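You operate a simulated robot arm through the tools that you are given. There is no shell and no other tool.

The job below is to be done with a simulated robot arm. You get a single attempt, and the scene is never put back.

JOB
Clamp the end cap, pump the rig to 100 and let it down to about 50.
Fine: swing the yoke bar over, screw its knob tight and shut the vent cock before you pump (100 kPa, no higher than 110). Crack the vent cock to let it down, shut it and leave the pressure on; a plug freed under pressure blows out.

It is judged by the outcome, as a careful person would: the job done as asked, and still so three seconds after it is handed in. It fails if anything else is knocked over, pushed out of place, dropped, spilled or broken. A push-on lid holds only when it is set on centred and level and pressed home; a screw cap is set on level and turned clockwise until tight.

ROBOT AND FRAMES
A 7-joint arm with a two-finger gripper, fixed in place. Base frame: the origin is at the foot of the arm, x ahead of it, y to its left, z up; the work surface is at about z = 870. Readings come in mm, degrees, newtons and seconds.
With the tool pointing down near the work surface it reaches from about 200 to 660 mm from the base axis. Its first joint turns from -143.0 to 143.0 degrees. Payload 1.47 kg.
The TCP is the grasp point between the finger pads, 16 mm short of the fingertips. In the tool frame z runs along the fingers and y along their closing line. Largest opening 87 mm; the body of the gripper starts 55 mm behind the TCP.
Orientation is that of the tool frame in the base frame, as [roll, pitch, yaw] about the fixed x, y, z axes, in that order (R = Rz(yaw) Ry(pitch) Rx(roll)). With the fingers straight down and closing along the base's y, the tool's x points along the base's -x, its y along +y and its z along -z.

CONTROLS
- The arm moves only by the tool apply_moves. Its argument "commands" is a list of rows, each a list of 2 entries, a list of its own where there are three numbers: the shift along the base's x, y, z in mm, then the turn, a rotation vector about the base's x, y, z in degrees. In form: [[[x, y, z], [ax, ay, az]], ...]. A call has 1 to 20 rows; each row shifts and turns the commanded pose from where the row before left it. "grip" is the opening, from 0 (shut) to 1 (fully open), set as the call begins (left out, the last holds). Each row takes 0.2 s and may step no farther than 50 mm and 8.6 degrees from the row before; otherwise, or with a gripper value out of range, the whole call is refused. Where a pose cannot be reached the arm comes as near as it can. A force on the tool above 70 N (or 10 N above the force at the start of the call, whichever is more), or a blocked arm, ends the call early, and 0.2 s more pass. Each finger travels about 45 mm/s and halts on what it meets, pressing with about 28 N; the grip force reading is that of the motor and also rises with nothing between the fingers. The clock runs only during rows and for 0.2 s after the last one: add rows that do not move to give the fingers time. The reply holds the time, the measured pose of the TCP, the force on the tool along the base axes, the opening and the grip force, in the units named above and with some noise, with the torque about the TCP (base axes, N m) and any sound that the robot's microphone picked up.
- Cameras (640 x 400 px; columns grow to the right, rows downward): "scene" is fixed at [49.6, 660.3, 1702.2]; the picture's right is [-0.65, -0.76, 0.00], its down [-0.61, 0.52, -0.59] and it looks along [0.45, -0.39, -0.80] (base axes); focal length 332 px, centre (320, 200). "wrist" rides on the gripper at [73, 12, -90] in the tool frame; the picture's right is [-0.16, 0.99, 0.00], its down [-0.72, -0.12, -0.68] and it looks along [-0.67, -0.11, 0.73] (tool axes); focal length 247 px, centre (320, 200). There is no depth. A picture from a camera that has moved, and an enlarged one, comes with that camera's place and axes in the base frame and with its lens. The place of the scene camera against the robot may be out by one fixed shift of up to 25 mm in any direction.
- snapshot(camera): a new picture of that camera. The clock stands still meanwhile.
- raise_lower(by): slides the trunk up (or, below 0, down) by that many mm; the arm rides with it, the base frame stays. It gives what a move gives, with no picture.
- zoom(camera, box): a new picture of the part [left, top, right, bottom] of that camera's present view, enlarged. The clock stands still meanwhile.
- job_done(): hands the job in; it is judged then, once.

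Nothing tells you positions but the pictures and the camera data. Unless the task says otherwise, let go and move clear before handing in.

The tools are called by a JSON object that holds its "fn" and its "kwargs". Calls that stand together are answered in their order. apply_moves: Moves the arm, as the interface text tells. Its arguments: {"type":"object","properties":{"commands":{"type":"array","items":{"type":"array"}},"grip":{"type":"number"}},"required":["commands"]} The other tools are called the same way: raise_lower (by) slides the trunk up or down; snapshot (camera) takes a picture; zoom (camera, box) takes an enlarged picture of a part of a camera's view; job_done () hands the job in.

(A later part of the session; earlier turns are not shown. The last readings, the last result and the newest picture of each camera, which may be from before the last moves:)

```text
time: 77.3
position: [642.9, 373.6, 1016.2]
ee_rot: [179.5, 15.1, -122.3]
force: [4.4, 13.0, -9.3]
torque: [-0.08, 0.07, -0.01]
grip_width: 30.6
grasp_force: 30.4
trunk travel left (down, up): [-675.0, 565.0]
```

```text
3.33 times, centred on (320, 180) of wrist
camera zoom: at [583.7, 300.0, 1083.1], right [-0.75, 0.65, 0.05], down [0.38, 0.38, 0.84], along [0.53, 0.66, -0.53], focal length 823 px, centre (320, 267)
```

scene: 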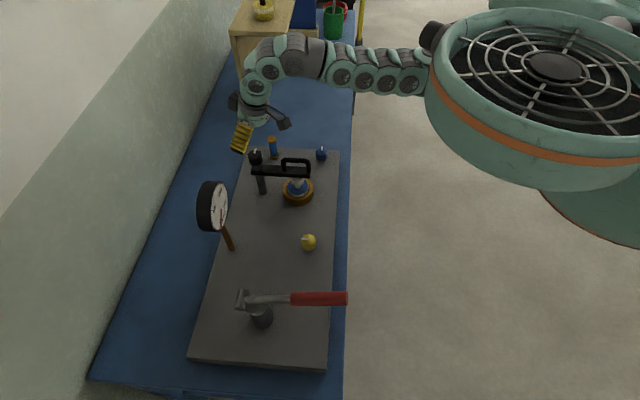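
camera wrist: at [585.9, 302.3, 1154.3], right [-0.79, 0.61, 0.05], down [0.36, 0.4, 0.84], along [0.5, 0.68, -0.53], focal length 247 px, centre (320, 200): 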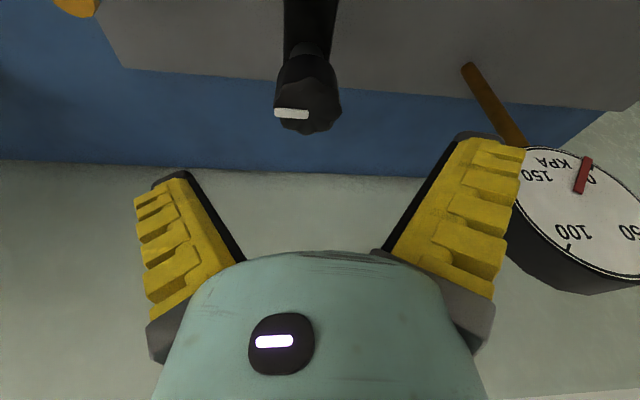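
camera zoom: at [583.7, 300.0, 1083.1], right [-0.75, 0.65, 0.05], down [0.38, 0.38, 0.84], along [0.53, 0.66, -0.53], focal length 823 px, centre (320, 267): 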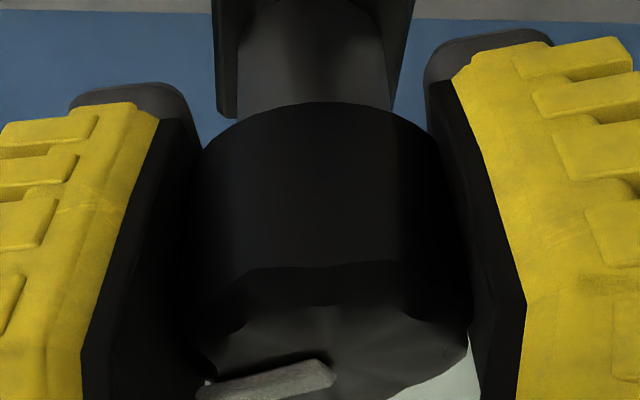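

The knob has a hard stop clockwise right at its starting angle and turns freely counter-clockwise. Before deciding which way tightens, I need to see whether it rises or sinks as it turns. First I'll take a side view of its present height.

{"fn": "apply_moves", "kwargs": {"commands": [[[0, 0, 0], [0, 0, 0]], [[0, 0, 0], [0, 0, 0]], [[0, 0, 0], [0, 0, 0]], [[0, 0, 0], [0, 0, 0]]], "grip": 1.0}}

{"fn": "apply_moves", "kwargs": {"commands": [[[-10, -20, 0], [0, 0, 0]], [[-10, -20, 0], [0, 0, 0]], [[-10, -20, 0], [0, 0, 0]], [[-5, -10, 0], [0, 0, 0]]]}}

{"fn": "snapshot", "kwargs": {"camera": "wrist"}}

```text
time: 78.3
position: [641.9, 372.3, 1015.2]
ee_rot: [179.6, 15.0, -122.2]
force: [0.0, 1.2, 0.3]
torque: [0.02, 0.02, -0.02]
grip_width: 86.8
grasp_force: 0.1
trunk travel left (down, up): [-675.0, 565.0]
```

```text
time: 79.3
position: [607.8, 301.7, 1016.1]
ee_rot: [179.7, 15.0, -122.4]
force: [-0.5, 0.3, 0.1]
torque: [-0.02, 0.01, -0.01]
grip_width: 86.9
grasp_force: 0.0
trunk travel left (down, up): [-675.0, 565.0]
```

```text
taken
camera wrist: at [548.8, 227.6, 1083.0], right [-0.75, 0.66, 0.05], down [0.38, 0.38, 0.84], along [0.54, 0.65, -0.54], focal length 247 px, centre (320, 200)
```

wrist: 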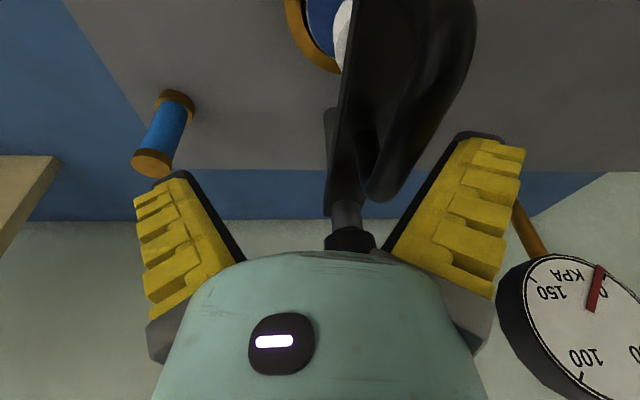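

I passed close to the handle, with it between the open fingers, but there was no contact. I'll zoom on the knob and then lift straight up.

{"fn": "zoom", "kwargs": {"camera": "wrist", "box": [280, 150, 420, 260]}}

{"fn": "zoom", "kwargs": {"camera": "scene", "box": [225, 130, 305, 190]}}

```text
3.64 times, centred on (350, 205) of wrist
camera zoom: at [548.8, 227.6, 1083.0], right [-0.75, 0.66, 0.05], down [0.38, 0.38, 0.84], along [0.54, 0.65, -0.54], focal length 898 px, centre (211, 182)
```

zoom: 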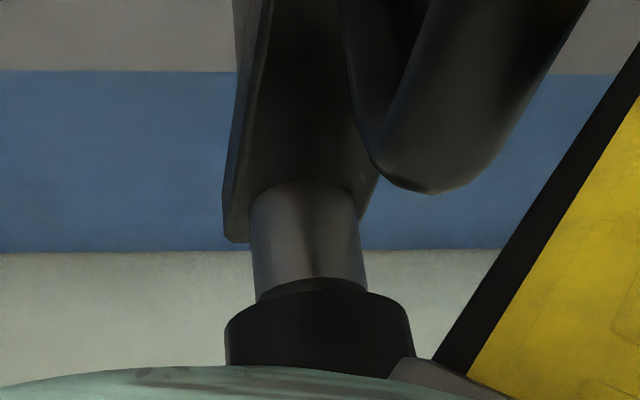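

```text
6.67 times, centred on (265, 160) of scene
camera zoom: at [49.6, 660.3, 1702.2], right [-0.65, -0.76, 0.0], down [-0.61, 0.52, -0.59], along [0.45, -0.39, -0.8], focal length 2211 px, centre (687, 467)
```

zoom: 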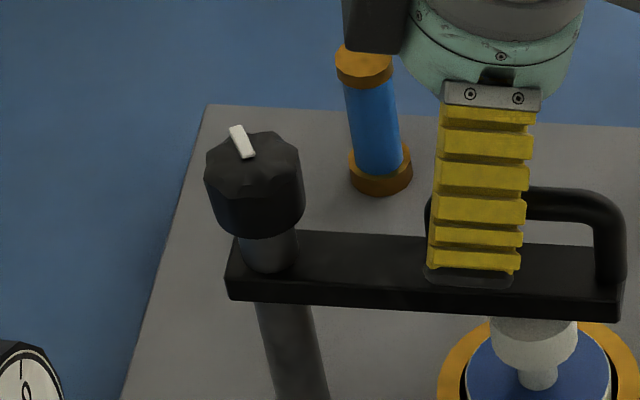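

The knob now points about 30° counter-clockwise of where it began. Before going further I'll try the vent cock, which needs shutting anyway, to learn which way these fittings turn. I'll lift away and raise the trunk.

{"fn": "apply_moves", "kwargs": {"commands": [[[0, 0, 30], [0, 0, 0]], [[0, 0, 30], [0, 0, 0]], [[0, 0, 30], [-6.4, 4, 0]], [[0, 0, 0], [-6.4, 4, 0]]]}}

{"fn": "raise_lower", "kwargs": {"by": 210}}

{"fn": "apply_moves", "kwargs": {"commands": [[[-10, 0, -45], [0, 0, 0]], [[-10, 0, -45], [0, 0, 0]], [[-25, 10, -30], [0, 0, 0]], [[-35, 15, -10], [0, 0, 0]], [[-35, 15, 0], [0, 0, 0]], [[-35, 15, 0], [0, 0, 0]], [[-35, 15, 0], [0, 0, 0]]]}}

{"fn": "snapshot", "kwargs": {"camera": "wrist"}}

```text
time: 80.3
position: [606.8, 301.7, 1106.3]
ee_rot: [179.8, -0.2, -122.3]
force: [0.5, 1.0, -0.6]
torque: [-0.02, -0.05, 0.0]
grip_width: 87.3
grasp_force: 0.0
trunk travel left (down, up): [-675.0, 565.0]
```

```text
time: 82.5
position: [607.0, 302.5, 1315.6]
ee_rot: [179.8, -0.2, -122.2]
force: [0.5, 0.3, -0.3]
torque: [-0.03, 0.01, 0.01]
grip_width: 86.9
grasp_force: 0.0
trunk travel left (down, up): [-885.0, 355.0]
```

```text
time: 84.1
position: [430.2, 387.4, 1180.5]
ee_rot: [179.8, -0.3, -122.3]
force: [0.2, -0.1, 0.2]
torque: [0.02, 0.01, 0.0]
grip_width: 86.8
grasp_force: 0.0
out of reach, approached as far as the arm can: row 5, 6, 7
trunk travel left (down, up): [-885.0, 355.0]
```

```text
taken
camera wrist: at [381.7, 330.9, 1268.6], right [-0.75, 0.66, 0.0], down [0.49, 0.55, 0.68], along [0.45, 0.51, -0.74], focal length 247 px, centre (320, 200)
```

wrist: 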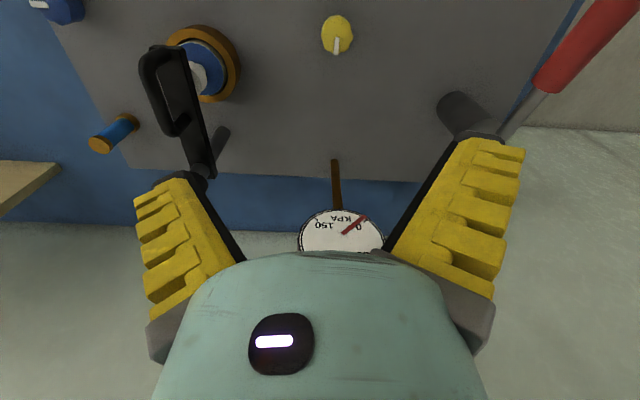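

The yellow vent is near (404,390), with its pointer at about +45°. I'll go down in place first, then move over it.

{"fn": "apply_moves", "kwargs": {"commands": [[[0, 0, -45], [0, 0, 0]], [[0, 0, -45], [0, 0, 0]], [[0, 0, -45], [0, 0, 0]], [[0, 0, -40], [0, 0, 0]], [[-13, 1, 0], [0, 0, 0]], [[-13, 1, 0], [0, 0, 0]]]}}

{"fn": "snapshot", "kwargs": {"camera": "wrist"}}

```text
time: 85.5
position: [405.1, 389.5, 1005.2]
ee_rot: [179.7, -0.2, -122.2]
force: [0.4, -0.9, -0.5]
torque: [0.02, -0.01, 0.01]
grip_width: 86.8
grasp_force: 0.1
trunk travel left (down, up): [-885.0, 355.0]
```

```text
taken
camera wrist: at [356.8, 334.1, 1094.4], right [-0.75, 0.66, 0.0], down [0.49, 0.55, 0.68], along [0.45, 0.51, -0.74], focal length 247 px, centre (320, 200)
```

wrist: 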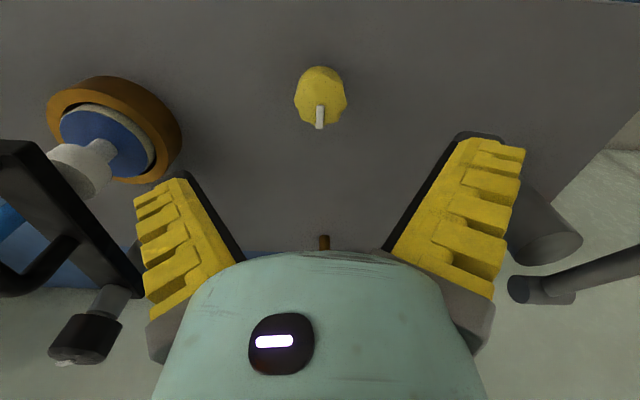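

The vent is directly under the TCP. I'll zoom the left side for the bar/plug gap, then go down over the vent knob.

{"fn": "zoom", "kwargs": {"camera": "wrist", "box": [0, 60, 200, 380]}}

{"fn": "apply_moves", "kwargs": {"commands": [[[0, 0, -30], [0, 0, 0]], [[0, 0, -30], [0, 0, 0]], [[0, 0, -20], [0, 0, 0]], [[0, 0, -13], [0, 0, 0]]]}}

{"fn": "zoom", "kwargs": {"camera": "wrist", "box": [160, 20, 480, 240]}}

```text
1.25 times, centred on (100, 220) of wrist
camera zoom: at [356.8, 334.1, 1094.4], right [-0.75, 0.66, 0.0], down [0.49, 0.55, 0.68], along [0.45, 0.51, -0.74], focal length 309 px, centre (595, 175)
```

zoom: 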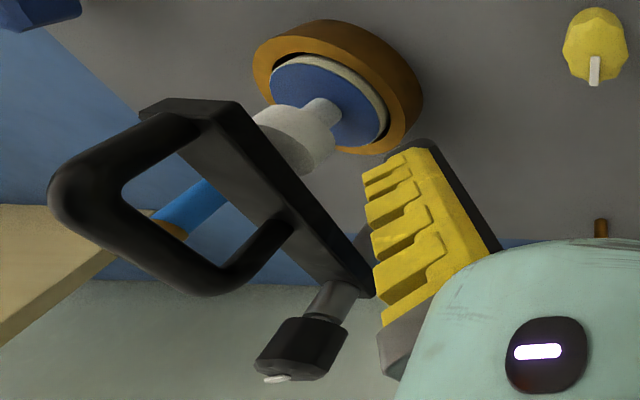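

```text
time: 86.5
position: [399.0, 381.1, 970.9]
ee_rot: [179.7, 0.0, -122.0]
force: [0.5, -0.6, 0.6]
torque: [0.0, -0.02, -0.01]
grip_width: 87.0
grasp_force: 0.1
out of reach, approached as far as the arm can: row 1, 2, 3, 4
trunk travel left (down, up): [-885.0, 355.0]
```

```text
1.82 times, centred on (320, 130) of wrist
camera zoom: at [351.7, 325.3, 1059.0], right [-0.75, 0.66, 0.01], down [0.48, 0.55, 0.68], along [0.44, 0.51, -0.73], focal length 449 px, centre (320, 327)
```

zoom: 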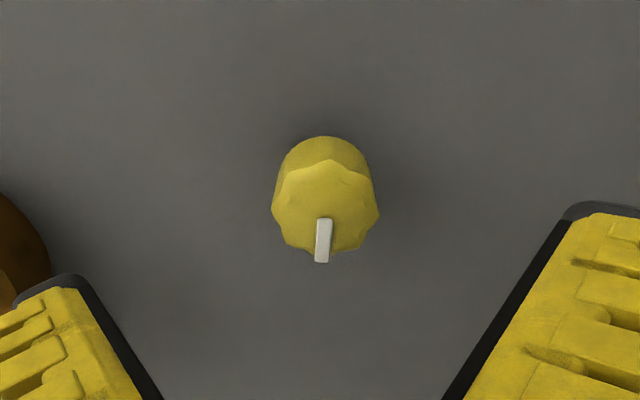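

The arm reached its lower limit at this trunk height. I'll go up, lower the trunk and come down again.

{"fn": "apply_moves", "kwargs": {"commands": [[[2, 3, 40], [0, 0, 0]], [[2, 3, 40], [0, 0, 0]], [[2, 2, 20], [0, 0, 0]]]}}

{"fn": "raise_lower", "kwargs": {"by": -110}}

{"fn": "snapshot", "kwargs": {"camera": "wrist"}}

```text
time: 87.3
position: [407.2, 387.0, 1070.0]
ee_rot: [179.8, -0.2, -122.2]
force: [0.0, -0.3, 0.0]
torque: [-0.01, -0.01, -0.01]
grip_width: 86.9
grasp_force: 0.0
trunk travel left (down, up): [-885.0, 355.0]
```

```text
time: 88.8
position: [407.8, 385.9, 960.0]
ee_rot: [179.7, -0.1, -122.2]
force: [0.0, 0.0, 0.4]
torque: [-0.01, -0.01, 0.01]
grip_width: 87.0
grasp_force: 0.1
trunk travel left (down, up): [-775.0, 465.0]
```

```text
taken
camera wrist: at [358.8, 331.0, 1048.7], right [-0.75, 0.66, 0.0], down [0.49, 0.55, 0.68], along [0.45, 0.51, -0.73], focal length 247 px, centre (320, 200)
```

wrist: 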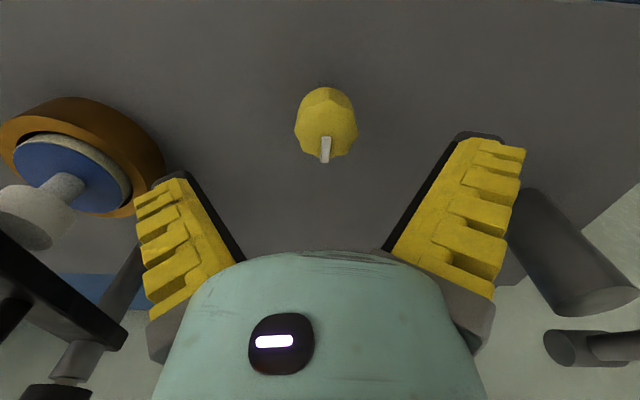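

{"fn": "apply_moves", "kwargs": {"commands": [[[-3, 2.5, -20], [0, 0, 0]], [[0, 0, -18], [0, 0, 0]]]}}

{"fn": "zoom", "kwargs": {"camera": "wrist", "box": [160, 20, 480, 240]}}

```text
time: 89.3
position: [404.3, 389.7, 921.9]
ee_rot: [179.8, -0.2, -122.3]
force: [-0.1, -0.4, -0.5]
torque: [0.04, 0.05, 0.02]
grip_width: 86.9
grasp_force: 0.0
trunk travel left (down, up): [-775.0, 465.0]
```

```text
1.82 times, centred on (320, 130) of wrist
camera zoom: at [356.0, 334.2, 1011.2], right [-0.75, 0.66, 0.0], down [0.49, 0.55, 0.68], along [0.45, 0.51, -0.74], focal length 449 px, centre (320, 327)
```

zoom: 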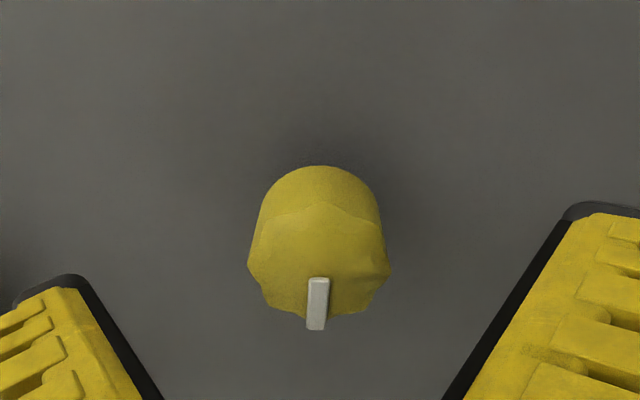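

{"fn": "apply_moves", "kwargs": {"commands": [[[0, -1, -14], [0, 0, 0]]]}}

{"fn": "apply_moves", "kwargs": {"commands": [[[0, 0, 0], [0, 0, 0]], [[0, 0, 0], [0, 0, 0]], [[0, 0, 0], [0, 0, 0]], [[0, 0, 0], [0, 0, 0]], [[0, 0, 0], [0, 0, 0]]], "grip": 0.0}}

{"fn": "zoom", "kwargs": {"camera": "wrist", "box": [240, 120, 400, 240]}}

```text
time: 89.8
position: [403.0, 388.1, 908.4]
ee_rot: [179.8, -0.3, -122.2]
force: [0.2, -0.1, -0.1]
torque: [0.01, 0.02, -0.01]
grip_width: 86.9
grasp_force: 0.1
trunk travel left (down, up): [-775.0, 465.0]
```

```text
time: 91.0
position: [403.4, 388.3, 910.1]
ee_rot: [179.7, -0.2, -122.1]
force: [-3.3, -1.4, 6.7]
torque: [-0.05, 0.05, 0.05]
grip_width: 33.1
grasp_force: 30.5
trunk travel left (down, up): [-775.0, 465.0]
```

```text
3.33 times, centred on (320, 180) of wrist
camera zoom: at [355.2, 333.0, 998.0], right [-0.75, 0.66, 0.0], down [0.49, 0.55, 0.68], along [0.44, 0.51, -0.74], focal length 823 px, centre (320, 267)
```

zoom: 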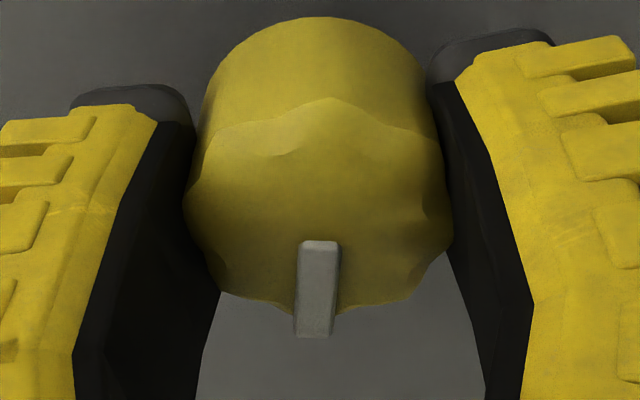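

The vent knob is gripped. I'll turn it clockwise (shut) about 24° and check.

{"fn": "apply_moves", "kwargs": {"commands": [[[0, 0, 0], [0, 0, -6]], [[0, 0, 0], [0, 0, -6]], [[0, 0, 0], [0, 0, -6]], [[0, 0, 0], [0, 0, -6]]]}}

{"fn": "zoom", "kwargs": {"camera": "wrist", "box": [240, 120, 400, 240]}}

```text
time: 92.0
position: [402.6, 389.9, 909.1]
ee_rot: [179.7, -0.1, -146.0]
force: [-9.4, -8.8, 22.3]
torque: [-0.12, 0.05, 0.01]
grip_width: 33.4
grasp_force: 29.8
trunk travel left (down, up): [-775.0, 465.0]
```

```text
3.33 times, centred on (320, 180) of wrist
camera zoom: at [336.8, 357.6, 997.3], right [-0.42, 0.91, 0.0], down [0.67, 0.3, 0.68], along [0.61, 0.29, -0.73], focal length 823 px, centre (320, 267)
```

zoom: 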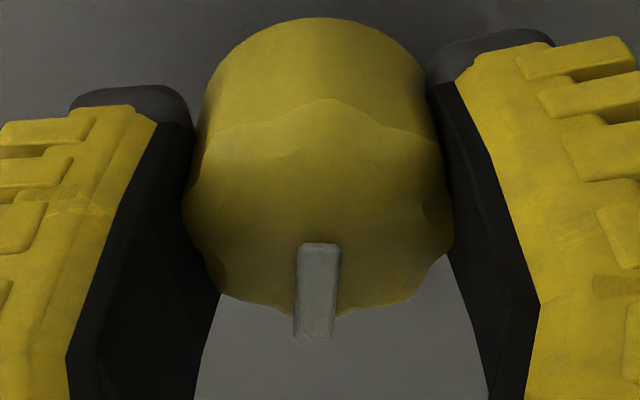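

The vent turns freely clockwise. I'll continue to its stop, lifting 1 mm to relieve the upward load.

{"fn": "apply_moves", "kwargs": {"commands": [[[0, 0, 1.5], [0, 0, -6]], [[0, 0, 0], [0, 0, -6]], [[0, 0, 0], [0, 0, -6]], [[0, 0, 0], [0, 0, -6]]]}}

{"fn": "zoom", "kwargs": {"camera": "wrist", "box": [240, 120, 400, 240]}}

```text
time: 93.0
position: [403.4, 388.4, 910.0]
ee_rot: [179.6, -0.1, -170.4]
force: [-2.3, 3.5, -5.0]
torque: [-0.04, 0.13, 0.0]
grip_width: 30.7
grasp_force: 30.0
trunk travel left (down, up): [-775.0, 465.0]
```

```text
3.33 times, centred on (320, 180) of wrist
camera zoom: at [330.0, 387.3, 998.3], right [-0.01, 1.0, 0.01], down [0.73, 0.0, 0.68], along [0.68, 0.01, -0.73], focal length 823 px, centre (320, 267)
```

zoom: 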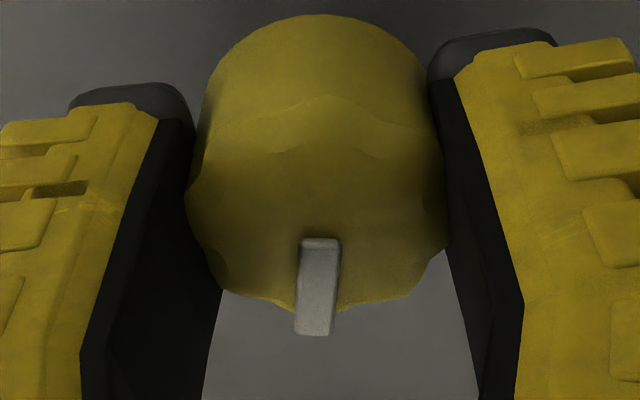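

{"fn": "apply_moves", "kwargs": {"commands": [[[0, 0, 0], [0, 0, -6]], [[0, 0, 0], [0, 0, -6]], [[0, 0, 0], [0, 0, -6]], [[0, 0, 0], [0, 0, -6]], [[0, 0, 0], [0, 0, -6]], [[0, 0, 0], [0, 0, -6]]]}}

{"fn": "zoom", "kwargs": {"camera": "wrist", "box": [240, 120, 400, 240]}}

```text
time: 94.3
position: [403.5, 389.6, 909.6]
ee_rot: [179.8, -0.1, 153.8]
force: [-6.8, -1.4, 13.4]
torque: [0.02, 0.12, 0.02]
grip_width: 28.9
grasp_force: 29.6
trunk travel left (down, up): [-775.0, 465.0]
```

```text
3.33 times, centred on (320, 180) of wrist
camera zoom: at [343.5, 430.7, 998.7], right [0.58, 0.82, 0.0], down [0.6, -0.43, 0.68], along [0.55, -0.39, -0.74], focal length 823 px, centre (320, 267)
```

zoom: 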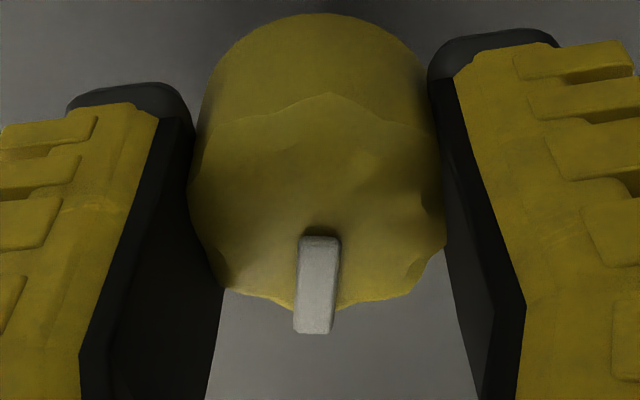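

{"fn": "apply_moves", "kwargs": {"commands": [[[0, 0, 0], [0, 0, -4]], [[0, 0, 0], [0, 0, -4]], [[0, 0, 0], [0, 0, -4]], [[0, 0, 0], [0, 0, -4]]]}}

{"fn": "zoom", "kwargs": {"camera": "wrist", "box": [240, 120, 400, 240]}}

```text
time: 95.3
position: [403.8, 389.2, 908.9]
ee_rot: [179.8, -0.2, 137.8]
force: [-5.3, 3.1, 4.0]
torque: [0.1, 0.16, 0.31]
grip_width: 27.8
grasp_force: 30.1
trunk travel left (down, up): [-775.0, 465.0]
```

```text
3.33 times, centred on (320, 180) of wrist
camera zoom: at [357.3, 445.4, 998.0], right [0.78, 0.62, 0.0], down [0.46, -0.58, 0.68], along [0.43, -0.53, -0.74], focal length 823 px, centre (320, 267)
```

zoom: 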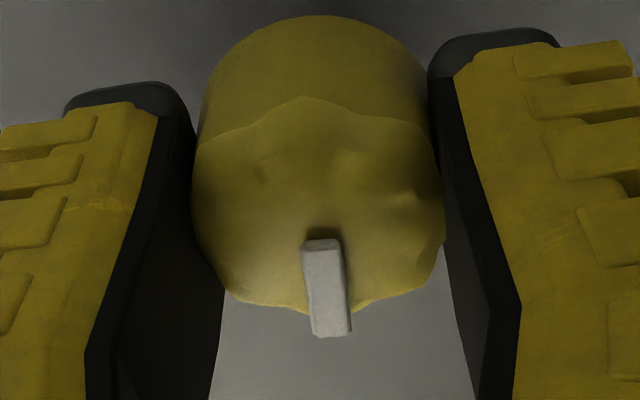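

The vent turned exactly 90° clockwise and then came to a firm stop, so it is shut. I'll let go, lift off and confirm.

{"fn": "apply_moves", "kwargs": {"commands": [[[0, 0, 0], [0, 0, 0]], [[0, 0, 0], [0, 0, 0]], [[0, 0, 0], [0, 0, 0]], [[0, 0, 0], [0, 0, 0]]], "grip": 1.0}}

{"fn": "apply_moves", "kwargs": {"commands": [[[0, 0, 30], [0, 0, 0]], [[0, 0, 30], [0, 0, 0]], [[0, 0, 30], [0, 0, 0]]]}}

{"fn": "snapshot", "kwargs": {"camera": "wrist"}}

{"fn": "zoom", "kwargs": {"camera": "scene", "box": [190, 120, 370, 260]}}

```text
time: 96.3
position: [404.0, 386.6, 909.5]
ee_rot: [179.8, -0.1, 137.7]
force: [-0.2, 0.3, 0.3]
torque: [0.02, -0.02, 0.01]
grip_width: 87.0
grasp_force: 0.1
trunk travel left (down, up): [-775.0, 465.0]
```

```text
time: 97.2
position: [402.9, 389.0, 999.7]
ee_rot: [179.7, -0.1, 137.7]
force: [0.6, -0.1, -0.1]
torque: [-0.01, 0.03, 0.02]
grip_width: 87.0
grasp_force: 0.0
trunk travel left (down, up): [-775.0, 465.0]
```

```text
taken
camera wrist: at [357.7, 444.4, 1088.9], right [0.78, 0.62, 0.0], down [0.46, -0.58, 0.68], along [0.43, -0.53, -0.74], focal length 247 px, centre (320, 200)
```

wrist: 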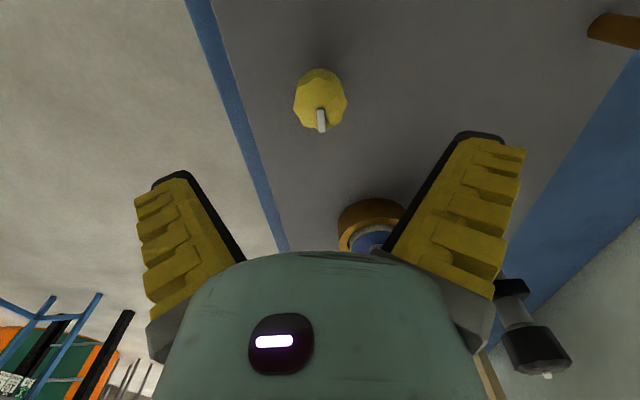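

```text
2.86 times, centred on (280, 190) of scene
camera zoom: at [49.6, 660.3, 1702.2], right [-0.65, -0.76, 0.0], down [-0.61, 0.52, -0.59], along [0.45, -0.39, -0.8], focal length 948 px, centre (434, 229)
```

zoom: 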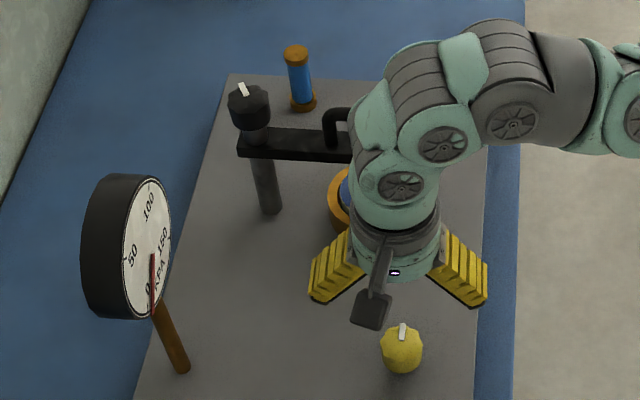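

The vent pointer now lies along the plate, shut. Back to the yoke knob. With the knob at its clockwise stop the bar swung freely, so that end isn't clamping; I'll turn it the other way in measured steps and watch whether it sinks or rises.

{"fn": "apply_moves", "kwargs": {"commands": [[[10, -5, 40], [0, 0, 8]], [[20, -10, 35], [0, 0, 8]], [[30, -12, 25], [0, 0, 8]], [[35, -12, 20], [0, 0, 8]], [[35, -12, 10], [0, 0, 8]], [[35, -12, 0], [0, 0, 8]], [[20, -10, 0], [0, 0, 8]]]}}

{"fn": "snapshot", "kwargs": {"camera": "wrist"}}

```text
time: 98.8
position: [593.7, 321.4, 1126.3]
ee_rot: [179.8, -0.2, -166.1]
force: [-0.2, 0.4, -0.2]
torque: [0.01, -0.03, 0.0]
grip_width: 87.0
grasp_force: 0.0
out of reach, approached as far as the arm can: row 3
trunk travel left (down, up): [-775.0, 465.0]
```

```text
taken
camera wrist: at [519.8, 314.3, 1215.7], right [-0.08, 1.0, 0.0], down [0.73, 0.06, 0.68], along [0.68, 0.06, -0.73], focal length 247 px, centre (320, 200)
```

wrist: 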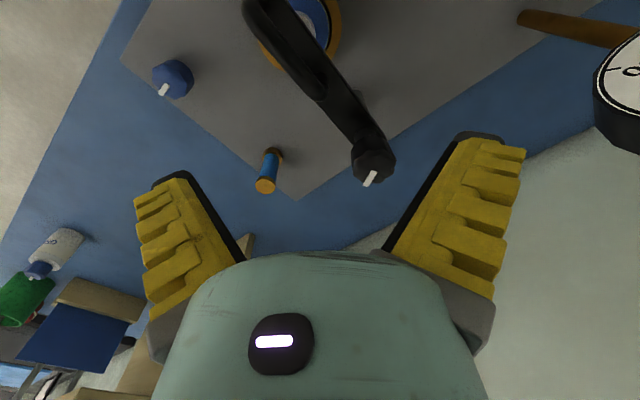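

{"fn": "apply_moves", "kwargs": {"commands": [[[0, 0, 25], [1.8, -7.3, 0]], [[0, 0, 25], [1.8, -7.3, 0]], [[5, 5, 10], [0, 0, 0]]]}}

{"fn": "raise_lower", "kwargs": {"by": -100}}

{"fn": "apply_moves", "kwargs": {"commands": [[[12, 12, 5], [0, 0, 0]], [[12, 12, 0], [0, 0, 0]], [[12, 12, 0], [0, 0, 0]], [[6, 11, 0], [0, 0, 0]]]}}

{"fn": "snapshot", "kwargs": {"camera": "wrist"}}

```text
time: 99.5
position: [596.4, 326.7, 1186.5]
ee_rot: [179.7, 14.9, -166.2]
force: [-1.3, 0.7, 0.2]
torque: [-0.02, 0.0, 0.02]
grip_width: 87.0
grasp_force: 0.0
trunk travel left (down, up): [-775.0, 465.0]
```

```text
time: 100.9
position: [597.6, 325.8, 1086.8]
ee_rot: [179.7, 14.9, -166.2]
force: [0.8, -0.3, -0.6]
torque: [0.0, -0.02, -0.02]
grip_width: 86.9
grasp_force: 0.1
trunk travel left (down, up): [-675.0, 565.0]
```

```text
time: 101.9
position: [640.3, 372.2, 1091.6]
ee_rot: [179.7, 14.9, -166.3]
force: [0.3, -0.2, -0.3]
torque: [0.03, 0.01, -0.02]
grip_width: 87.0
grasp_force: 0.1
trunk travel left (down, up): [-675.0, 565.0]
```

```text
taken
camera wrist: at [547.1, 360.7, 1158.1], right [-0.09, 1.0, 0.04], down [0.54, 0.01, 0.84], along [0.84, 0.1, -0.54], focal length 247 px, centre (320, 200)
```

wrist: 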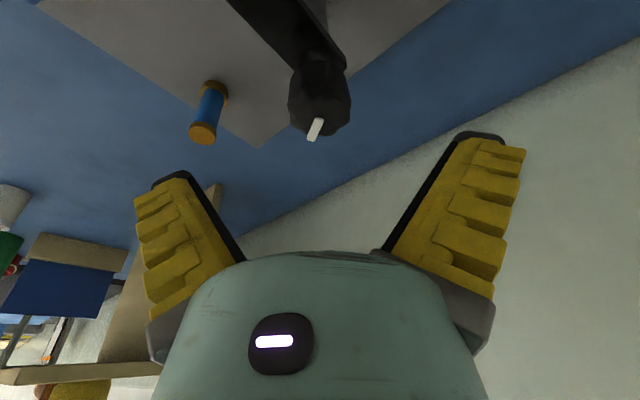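

{"fn": "apply_moves", "kwargs": {"commands": [[[2, 1, -25], [0, 0, 0]], [[0.5, 0.5, -25], [0, 0, 0]], [[0, 0, -25], [0, 0, 0]]]}}

{"fn": "apply_moves", "kwargs": {"commands": [[[0, 0, 0], [0, 0, 0]], [[0, 0, 0], [0, 0, 0]], [[0, 0, 0], [0, 0, 0]], [[0, 0, 0], [0, 0, 0]], [[0, 0, 0], [0, 0, 0]]], "grip": 0.0}}

{"fn": "apply_moves", "kwargs": {"commands": [[[0, 0, 0], [0, 0, 6]], [[0, 0, 0], [0, 0, 6]], [[0, 0, 0], [0, 0, 6]], [[0, 0, 0], [0, 0, 6]]]}}

{"fn": "zoom", "kwargs": {"camera": "wrist", "box": [240, 120, 400, 240]}}

```text
time: 102.7
position: [642.5, 375.5, 1014.6]
ee_rot: [179.6, 15.0, -166.1]
force: [0.7, 0.5, 0.5]
torque: [-0.01, 0.01, 0.02]
grip_width: 87.0
grasp_force: 0.1
trunk travel left (down, up): [-675.0, 565.0]
```

```text
time: 103.9
position: [642.9, 375.1, 1015.6]
ee_rot: [179.8, 14.9, -166.2]
force: [-1.5, -2.7, 2.4]
torque: [-0.06, -0.07, -0.02]
grip_width: 33.4
grasp_force: 30.1
trunk travel left (down, up): [-675.0, 565.0]
```

```text
time: 104.9
position: [642.9, 373.7, 1015.3]
ee_rot: [179.8, 15.0, -142.0]
force: [8.1, 1.5, -7.6]
torque: [0.01, 0.0, -0.04]
grip_width: 32.3
grasp_force: 30.5
trunk travel left (down, up): [-675.0, 565.0]
```

```text
3.33 times, centred on (320, 180) of wrist
camera zoom: at [562.4, 325.7, 1082.9], right [-0.49, 0.87, 0.04], down [0.49, 0.23, 0.84], along [0.73, 0.43, -0.54], focal length 823 px, centre (320, 267)
```

zoom: 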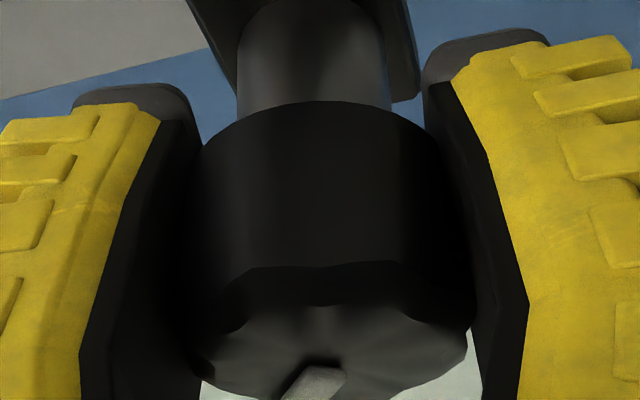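

{"fn": "apply_moves", "kwargs": {"commands": [[[0, 0, 0], [0, 0, 6]], [[0, 0, 0], [0, 0, 6]], [[0, 0, 0], [0, 0, 6]], [[0, 0, 0], [0, 0, 6]], [[0, 0, 0], [0, 0, 6]], [[0, 0, 0], [0, 0, 6]], [[0, 0, 0], [0, 0, 6]]]}}

{"fn": "zoom", "kwargs": {"camera": "wrist", "box": [240, 120, 400, 240]}}

```text
time: 106.5
position: [643.5, 373.5, 1016.0]
ee_rot: [179.7, 14.9, -100.2]
force: [19.2, 10.9, -25.5]
torque: [0.03, 0.4, -0.01]
grip_width: 30.6
grasp_force: 30.0
trunk travel left (down, up): [-675.0, 565.0]
```

```text
3.33 times, centred on (320, 180) of wrist
camera zoom: at [615.7, 283.6, 1083.6], right [-0.94, 0.32, 0.04], down [0.21, 0.5, 0.84], along [0.25, 0.81, -0.54], focal length 823 px, centre (320, 267)
```

zoom: 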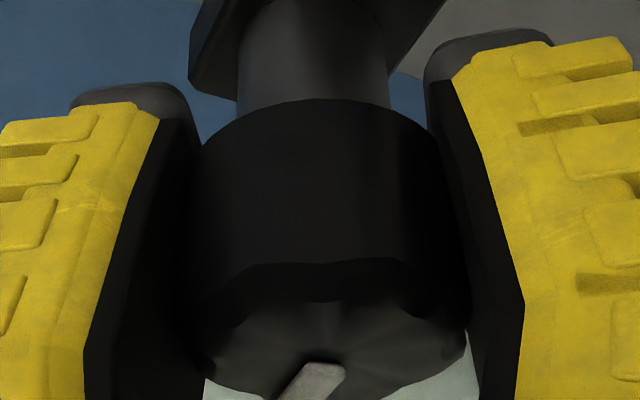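

The knob has turned about 100° counter-clockwise, and the growing downward pull suggests it is sinking. I'll release and compare its height in the same scene crop as before.

{"fn": "apply_moves", "kwargs": {"commands": [[[0, 0, 0], [0, 0, 0]], [[0, 0, 0], [0, 0, 0]], [[0, 0, 0], [0, 0, 0]], [[0, 0, 0], [0, 0, 0]]], "grip": 1.0}}

{"fn": "apply_moves", "kwargs": {"commands": [[[0, 0, 25], [0, 0, -8]], [[0, 0, 25], [0, 0, -8]], [[0, 0, 20], [0, 0, -8]], [[0, 0, 10], [0, 0, -8]], [[0, 0, 10], [0, 0, -8]], [[0, 0, 0], [0, 0, -8]], [[0, 0, 0], [0, 0, -8]], [[0, 0, 0], [0, 0, -8]]]}}

{"fn": "zoom", "kwargs": {"camera": "scene", "box": [225, 130, 305, 190]}}

{"fn": "snapshot", "kwargs": {"camera": "wrist"}}

```text
time: 107.5
position: [640.1, 376.2, 1016.5]
ee_rot: [179.8, 14.9, -100.1]
force: [0.5, 0.5, -0.2]
torque: [-0.01, 0.0, 0.02]
grip_width: 87.1
grasp_force: 0.1
trunk travel left (down, up): [-675.0, 565.0]
```

```text
time: 109.3
position: [641.9, 375.0, 1106.6]
ee_rot: [179.8, 14.9, -164.4]
force: [-0.5, 0.4, 0.1]
torque: [0.0, -0.02, 0.01]
grip_width: 87.2
grasp_force: 0.1
trunk travel left (down, up): [-675.0, 565.0]
```

```text
6.67 times, centred on (265, 160) of scene
camera zoom: at [49.6, 660.3, 1702.2], right [-0.65, -0.76, 0.0], down [-0.61, 0.52, -0.59], along [0.45, -0.39, -0.8], focal length 2211 px, centre (687, 467)
```

zoom: 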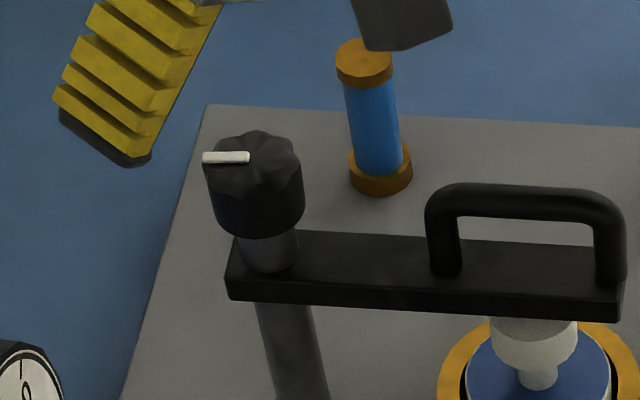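

```text
taken
camera wrist: at [548.6, 359.9, 1173.2], right [-0.12, 0.99, 0.04], down [0.54, 0.03, 0.84], along [0.83, 0.13, -0.54], focal length 247 px, centre (320, 200)
```

wrist: 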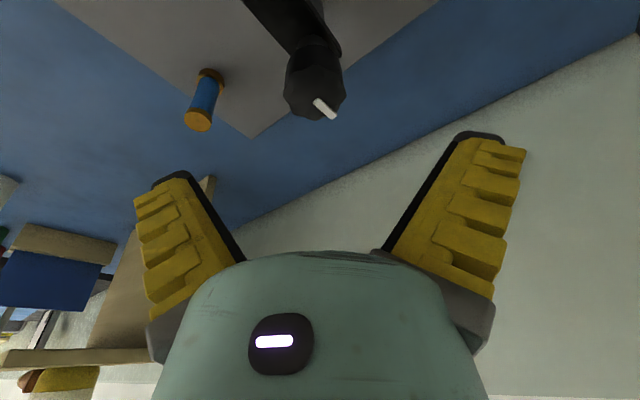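

There's no visible vertical movement either way, so I'll find out what lies at the counter-clockwise end, in strokes of about 64°.

{"fn": "apply_moves", "kwargs": {"commands": [[[0.5, 0, -30], [0, 0, 0]], [[0.5, -0.5, -30], [0, 0, 0]], [[0, -0.5, -30], [0, 0, 0]]]}}

{"fn": "apply_moves", "kwargs": {"commands": [[[0, 0, 0], [0, 0, 0]], [[0, 0, 0], [0, 0, 0]], [[0, 0, 0], [0, 0, 0]], [[0, 0, 0], [0, 0, 0]], [[0, 0, 0], [0, 0, 0]]], "grip": 0.0}}

{"fn": "apply_moves", "kwargs": {"commands": [[[0, 0, 0], [0, 0, 7]], [[0, 0, 0], [0, 0, 7]], [[0, 0, 0], [0, 0, 7]], [[0, 0, 0], [0, 0, 7]], [[0, 0, 0], [0, 0, 7]]]}}

{"fn": "apply_moves", "kwargs": {"commands": [[[0, 0, 0], [0, 0, 7]], [[0, 0, 0], [0, 0, 7]], [[0, 0, 0], [0, 0, 7]], [[0, 0, 0], [0, 0, 7]]]}}

{"fn": "zoom", "kwargs": {"camera": "wrist", "box": [240, 120, 400, 240]}}

```text
time: 110.1
position: [642.8, 372.1, 1015.2]
ee_rot: [179.7, 14.8, -164.4]
force: [-0.3, -0.1, 0.5]
torque: [0.01, -0.02, 0.03]
grip_width: 87.0
grasp_force: 0.0
trunk travel left (down, up): [-675.0, 565.0]
```

```text
time: 111.3
position: [641.6, 374.1, 1016.5]
ee_rot: [179.7, 14.8, -164.2]
force: [-2.1, 1.8, 2.8]
torque: [0.07, -0.22, 0.02]
grip_width: 32.1
grasp_force: 29.6
trunk travel left (down, up): [-675.0, 565.0]
```

```text
time: 112.5
position: [642.8, 374.5, 1015.7]
ee_rot: [179.7, 14.9, -129.1]
force: [-9.6, -5.0, 13.4]
torque: [-0.04, 0.11, 0.04]
grip_width: 32.1
grasp_force: 30.2
trunk travel left (down, up): [-675.0, 565.0]
```

```text
time: 113.5
position: [643.4, 373.9, 1015.7]
ee_rot: [179.8, 15.1, -101.1]
force: [1.0, 3.8, -1.6]
torque: [0.35, 0.1, -0.01]
grip_width: 31.9
grasp_force: 30.2
trunk travel left (down, up): [-675.0, 565.0]
```

```text
3.33 times, centred on (320, 180) of wrist
camera zoom: at [614.4, 284.1, 1083.0], right [-0.94, 0.34, 0.04], down [0.22, 0.49, 0.84], along [0.26, 0.8, -0.54], focal length 823 px, centre (320, 267)
```

zoom: 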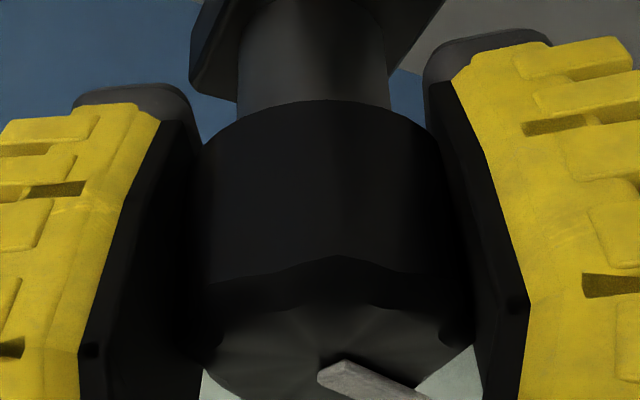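

Still free at about 163°. Another stroke.

{"fn": "apply_moves", "kwargs": {"commands": [[[0, 0, 0], [0, 0, 0]], [[0, 0, 0], [0, 0, 0]], [[0, 0, 0], [0, 0, 0]], [[0, 0, 30], [0, 0, 0]], [[0, 0, 25], [0, 0, -8]], [[0, 0, 0], [0, 0, -8]], [[0, 0, 0], [0, 0, -8]], [[0, 0, 0], [0, 0, -8]], [[0, 0, 0], [0, 0, -8]], [[0, 0, 0], [0, 0, -8]], [[0, 0, 0], [0, 0, -8]], [[0, 0, 0], [0, 0, -8]]], "grip": 1.0}}

{"fn": "apply_moves", "kwargs": {"commands": [[[0, 0, -28], [0, 0, 0]], [[0, 0, -27], [0, 0, 0]]]}}

{"fn": "apply_moves", "kwargs": {"commands": [[[0, 0, 0], [0, 0, 0]], [[0, 0, 0], [0, 0, 0]], [[0, 0, 0], [0, 0, 0]], [[0, 0, 0], [0, 0, 0]], [[0, 0, 0], [0, 0, 0]]], "grip": 0.0}}

{"fn": "apply_moves", "kwargs": {"commands": [[[0, 0, 0], [0, 0, 7]], [[0, 0, 0], [0, 0, 7]], [[0, 0, 0], [0, 0, 7]], [[0, 0, 0], [0, 0, 7]], [[0, 0, 0], [0, 0, 7]]]}}

{"fn": "apply_moves", "kwargs": {"commands": [[[0, 0, 0], [0, 0, 7]], [[0, 0, 0], [0, 0, 7]], [[0, 0, 0], [0, 0, 7]], [[0, 0, 0], [0, 0, 7]]]}}

{"fn": "zoom", "kwargs": {"camera": "wrist", "box": [240, 120, 400, 240]}}

```text
time: 116.1
position: [642.8, 372.8, 1071.6]
ee_rot: [179.8, 14.8, -165.3]
force: [0.0, 0.3, 0.3]
torque: [0.03, 0.02, -0.02]
grip_width: 87.1
grasp_force: 0.0
trunk travel left (down, up): [-675.0, 565.0]
```

```text
time: 116.7
position: [643.8, 371.6, 1015.4]
ee_rot: [179.7, 14.9, -165.3]
force: [0.4, 0.1, 0.7]
torque: [-0.02, -0.01, 0.0]
grip_width: 87.3
grasp_force: 0.0
trunk travel left (down, up): [-675.0, 565.0]
```

```text
time: 117.9
position: [643.7, 375.4, 1014.7]
ee_rot: [179.5, 14.8, -165.1]
force: [-0.9, 5.5, -0.8]
torque: [0.09, -0.19, 0.0]
grip_width: 32.5
grasp_force: 30.2
trunk travel left (down, up): [-675.0, 565.0]
```

```text
time: 119.1
position: [641.8, 373.2, 1016.0]
ee_rot: [179.8, 14.8, -130.1]
force: [2.2, 7.6, -8.0]
torque: [-0.22, -0.01, -0.36]
grip_width: 31.0
grasp_force: 29.5
trunk travel left (down, up): [-675.0, 565.0]
```

```text
time: 120.1
position: [642.2, 373.2, 1017.9]
ee_rot: [179.8, 14.9, -102.2]
force: [3.1, 6.1, -5.6]
torque: [0.0, -0.06, -0.42]
grip_width: 30.9
grasp_force: 29.9
trunk travel left (down, up): [-675.0, 565.0]
```

```text
3.33 times, centred on (320, 180) of wrist
camera zoom: at [612.6, 284.2, 1083.6], right [-0.93, 0.36, 0.05], down [0.23, 0.49, 0.84], along [0.28, 0.8, -0.54], focal length 823 px, centre (320, 267)
```

zoom: 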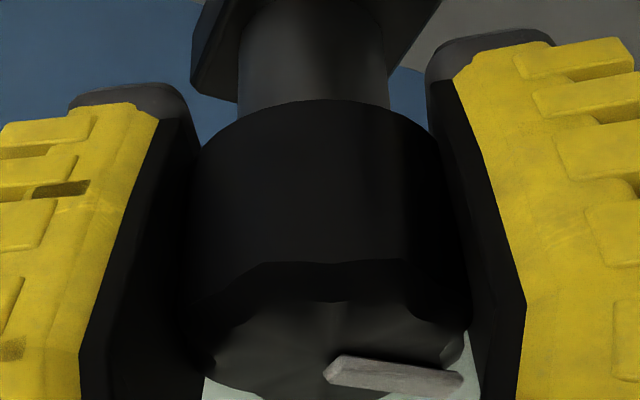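

Now there is firm resistance: the knob has come to a stop about 180° from where it began. I'll release, lift, and compare its height and the bar's in the same scene crop.

{"fn": "apply_moves", "kwargs": {"commands": [[[0, 0, 0], [0, 0, 0]], [[0, 0, 0], [0, 0, 0]], [[0, 0, 0], [0, 0, 0]], [[0, 0, 30], [0, 0, 0]], [[0, 0, 30], [0, 0, -8]], [[0, 0, 30], [0, 0, -8]], [[0, 0, 0], [0, 0, -8]], [[0, 0, 0], [0, 0, -8]], [[0, 0, 0], [0, 0, -8]], [[0, 0, 0], [0, 0, -8]]], "grip": 1.0}}

{"fn": "zoom", "kwargs": {"camera": "scene", "box": [225, 130, 305, 190]}}

{"fn": "zoom", "kwargs": {"camera": "scene", "box": [235, 140, 275, 170]}}

{"fn": "snapshot", "kwargs": {"camera": "wrist"}}

```text
time: 122.3
position: [641.5, 374.5, 1106.4]
ee_rot: [179.8, 14.9, -150.3]
force: [0.2, 0.7, 0.0]
torque: [-0.02, -0.02, -0.01]
grip_width: 87.0
grasp_force: 0.1
trunk travel left (down, up): [-675.0, 565.0]
```

```text
6.67 times, centred on (265, 160) of scene
camera zoom: at [49.6, 660.3, 1702.2], right [-0.65, -0.76, 0.0], down [-0.61, 0.52, -0.59], along [0.45, -0.39, -0.8], focal length 2211 px, centre (687, 467)
```

zoom: 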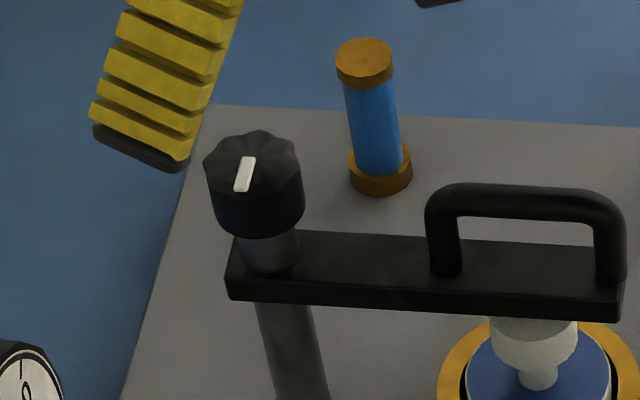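

```text
13.33 times, centred on (255, 155) of scene
camera zoom: at [49.6, 660.3, 1702.2], right [-0.65, -0.76, 0.0], down [-0.61, 0.52, -0.59], along [0.45, -0.39, -0.8], focal length 4423 px, centre (1187, 800)
```

zoom: 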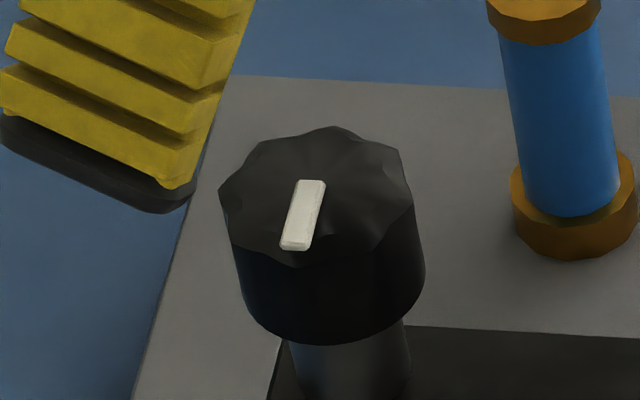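

```text
taken
camera wrist: at [556.2, 336.9, 1173.7], right [-0.36, 0.93, 0.04], down [0.51, 0.16, 0.84], along [0.78, 0.32, -0.54], focal length 247 px, centre (320, 200)
```

wrist: 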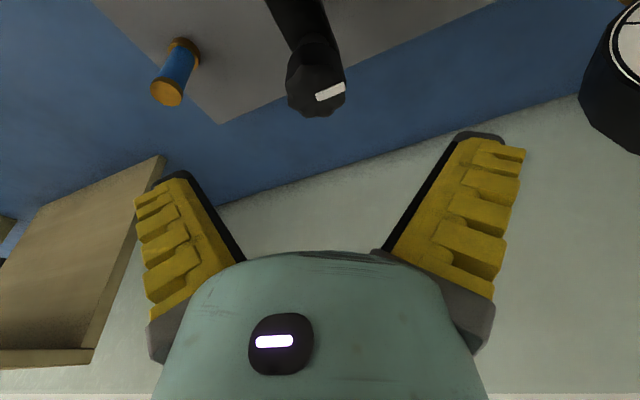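

The knob moves only between two stops 180° apart: the initial angle, with the bar free, and this one. To be sure this end really clamps, I'll check whether the bar now resists a gentle nudge at its handle.

{"fn": "apply_moves", "kwargs": {"commands": [[[0, 0, 20], [-3.7, 6.5, 0]], [[-10, -10, 10], [-3.7, 6.5, 0]], [[-15, -15, 0], [0, 0, 7]], [[-15, -15, 0], [0, 0, 7.5]]]}}

{"fn": "raise_lower", "kwargs": {"by": 90}}

{"fn": "apply_moves", "kwargs": {"commands": [[[-15, -15, -30], [0, 0, 0]], [[-12, -12, -40], [0, 0, 0]], [[-5, -5, -40], [0, 0, 0]]]}}

{"fn": "snapshot", "kwargs": {"camera": "wrist"}}

```text
time: 123.3
position: [603.9, 327.2, 1120.4]
ee_rot: [179.6, 7.5, -135.6]
force: [-0.7, -0.2, -0.3]
torque: [-0.03, -0.01, -0.03]
grip_width: 86.9
grasp_force: 0.0
out of reach, approached as far as the arm can: row 1, 2
trunk travel left (down, up): [-675.0, 565.0]
```

```text
time: 124.5
position: [603.9, 327.5, 1209.3]
ee_rot: [179.6, 7.4, -135.7]
force: [0.7, 0.5, 0.9]
torque: [-0.01, 0.01, 0.03]
grip_width: 87.0
grasp_force: 0.0
trunk travel left (down, up): [-765.0, 475.0]
```

```text
time: 125.3
position: [578.0, 300.1, 1098.2]
ee_rot: [179.7, 7.4, -135.8]
force: [0.4, -0.1, 0.6]
torque: [0.02, 0.02, 0.03]
grip_width: 87.0
grasp_force: 0.0
out of reach, approached as far as the arm can: row 2
trunk travel left (down, up): [-765.0, 475.0]
```

```text
taken
camera wrist: at [511.0, 249.6, 1176.1], right [-0.58, 0.82, 0.03], down [0.54, 0.35, 0.77], along [0.62, 0.46, -0.64], focal length 247 px, centre (320, 200)
```

wrist: 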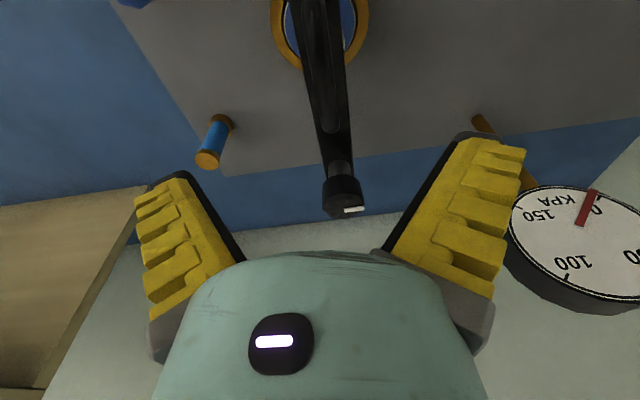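

{"fn": "apply_moves", "kwargs": {"commands": [[[-5, 5, -26], [0, 0, 0]], [[0, 0, -26], [0, 0, 0]], [[0, 0, -26], [0, 0, 0]]], "grip": 0.6}}

{"fn": "zoom", "kwargs": {"camera": "wrist", "box": [160, 20, 480, 240]}}

```text
time: 126.1
position: [571.5, 304.5, 1019.2]
ee_rot: [179.7, 7.3, -135.8]
force: [0.9, -0.3, 1.0]
torque: [-0.01, 0.03, 0.0]
grip_width: 57.6
grasp_force: 4.1
trunk travel left (down, up): [-765.0, 475.0]
```

```text
1.82 times, centred on (320, 130) of wrist
camera zoom: at [504.8, 253.8, 1097.6], right [-0.58, 0.82, 0.03], down [0.53, 0.35, 0.77], along [0.62, 0.46, -0.64], focal length 449 px, centre (320, 327)
```

zoom: 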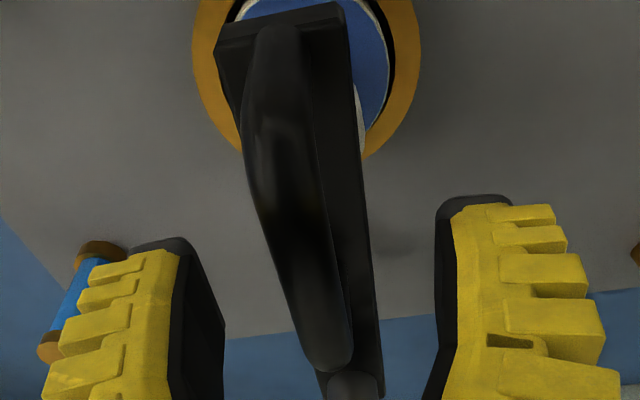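

The handle is between the fingers. I'll close, then nudge the bar 4 mm sideways and read the forces.

{"fn": "apply_moves", "kwargs": {"commands": [[[0, 0, 0], [0, 0, 0]], [[0, 0, 0], [0, 0, 0]], [[0, 0, 0], [0, 0, 0]], [[0, 0, 0], [0, 0, 0]], [[0, 0, 0], [0, 0, 0]]], "grip": 0.0}}

{"fn": "apply_moves", "kwargs": {"commands": [[[1.4, -1.4, 0], [0, 0, 0]], [[1.4, -1.4, 0], [0, 0, 0]], [[0, 0, 0], [0, 0, 0]]]}}

```text
time: 127.3
position: [573.4, 304.3, 1019.8]
ee_rot: [179.7, 7.4, -135.7]
force: [2.4, 0.2, -3.1]
torque: [-0.06, 0.02, 0.0]
grip_width: 8.4
grasp_force: 29.9
trunk travel left (down, up): [-765.0, 475.0]
```

```text
time: 128.1
position: [573.7, 305.9, 1019.7]
ee_rot: [179.5, 7.4, -135.6]
force: [-4.6, 10.5, -5.0]
torque: [-0.14, 0.19, 0.02]
grip_width: 7.7
grasp_force: 30.0
trunk travel left (down, up): [-765.0, 475.0]
```

The bar resists. I'll push a bit more to see if it truly holds.

{"fn": "apply_moves", "kwargs": {"commands": [[[2, -2, 0], [0, 0, 0]], [[2, -2, 0], [0, 0, 0]], [[0, 0, 0], [0, 0, 0]]]}}

{"fn": "apply_moves", "kwargs": {"commands": [[[-3.5, 3.5, 0], [0, 0, 0]], [[-3.5, 3.5, 0], [0, 0, 0]], [[-2, 2, 0], [0, 0, 0]], [[0, 0, 0], [0, 0, 0]]]}}

```text
time: 128.9
position: [572.5, 303.8, 1018.2]
ee_rot: [178.7, 7.5, -135.5]
force: [-15.0, 21.9, -5.4]
torque: [-0.05, 0.04, 0.24]
grip_width: 7.1
grasp_force: 30.1
trunk travel left (down, up): [-765.0, 475.0]
```

```text
time: 129.9
position: [572.8, 303.6, 1021.6]
ee_rot: [-179.9, 7.6, -136.0]
force: [11.2, 4.8, -12.3]
torque: [0.03, 0.0, -0.08]
grip_width: 6.2
grasp_force: 29.5
trunk travel left (down, up): [-765.0, 475.0]
```

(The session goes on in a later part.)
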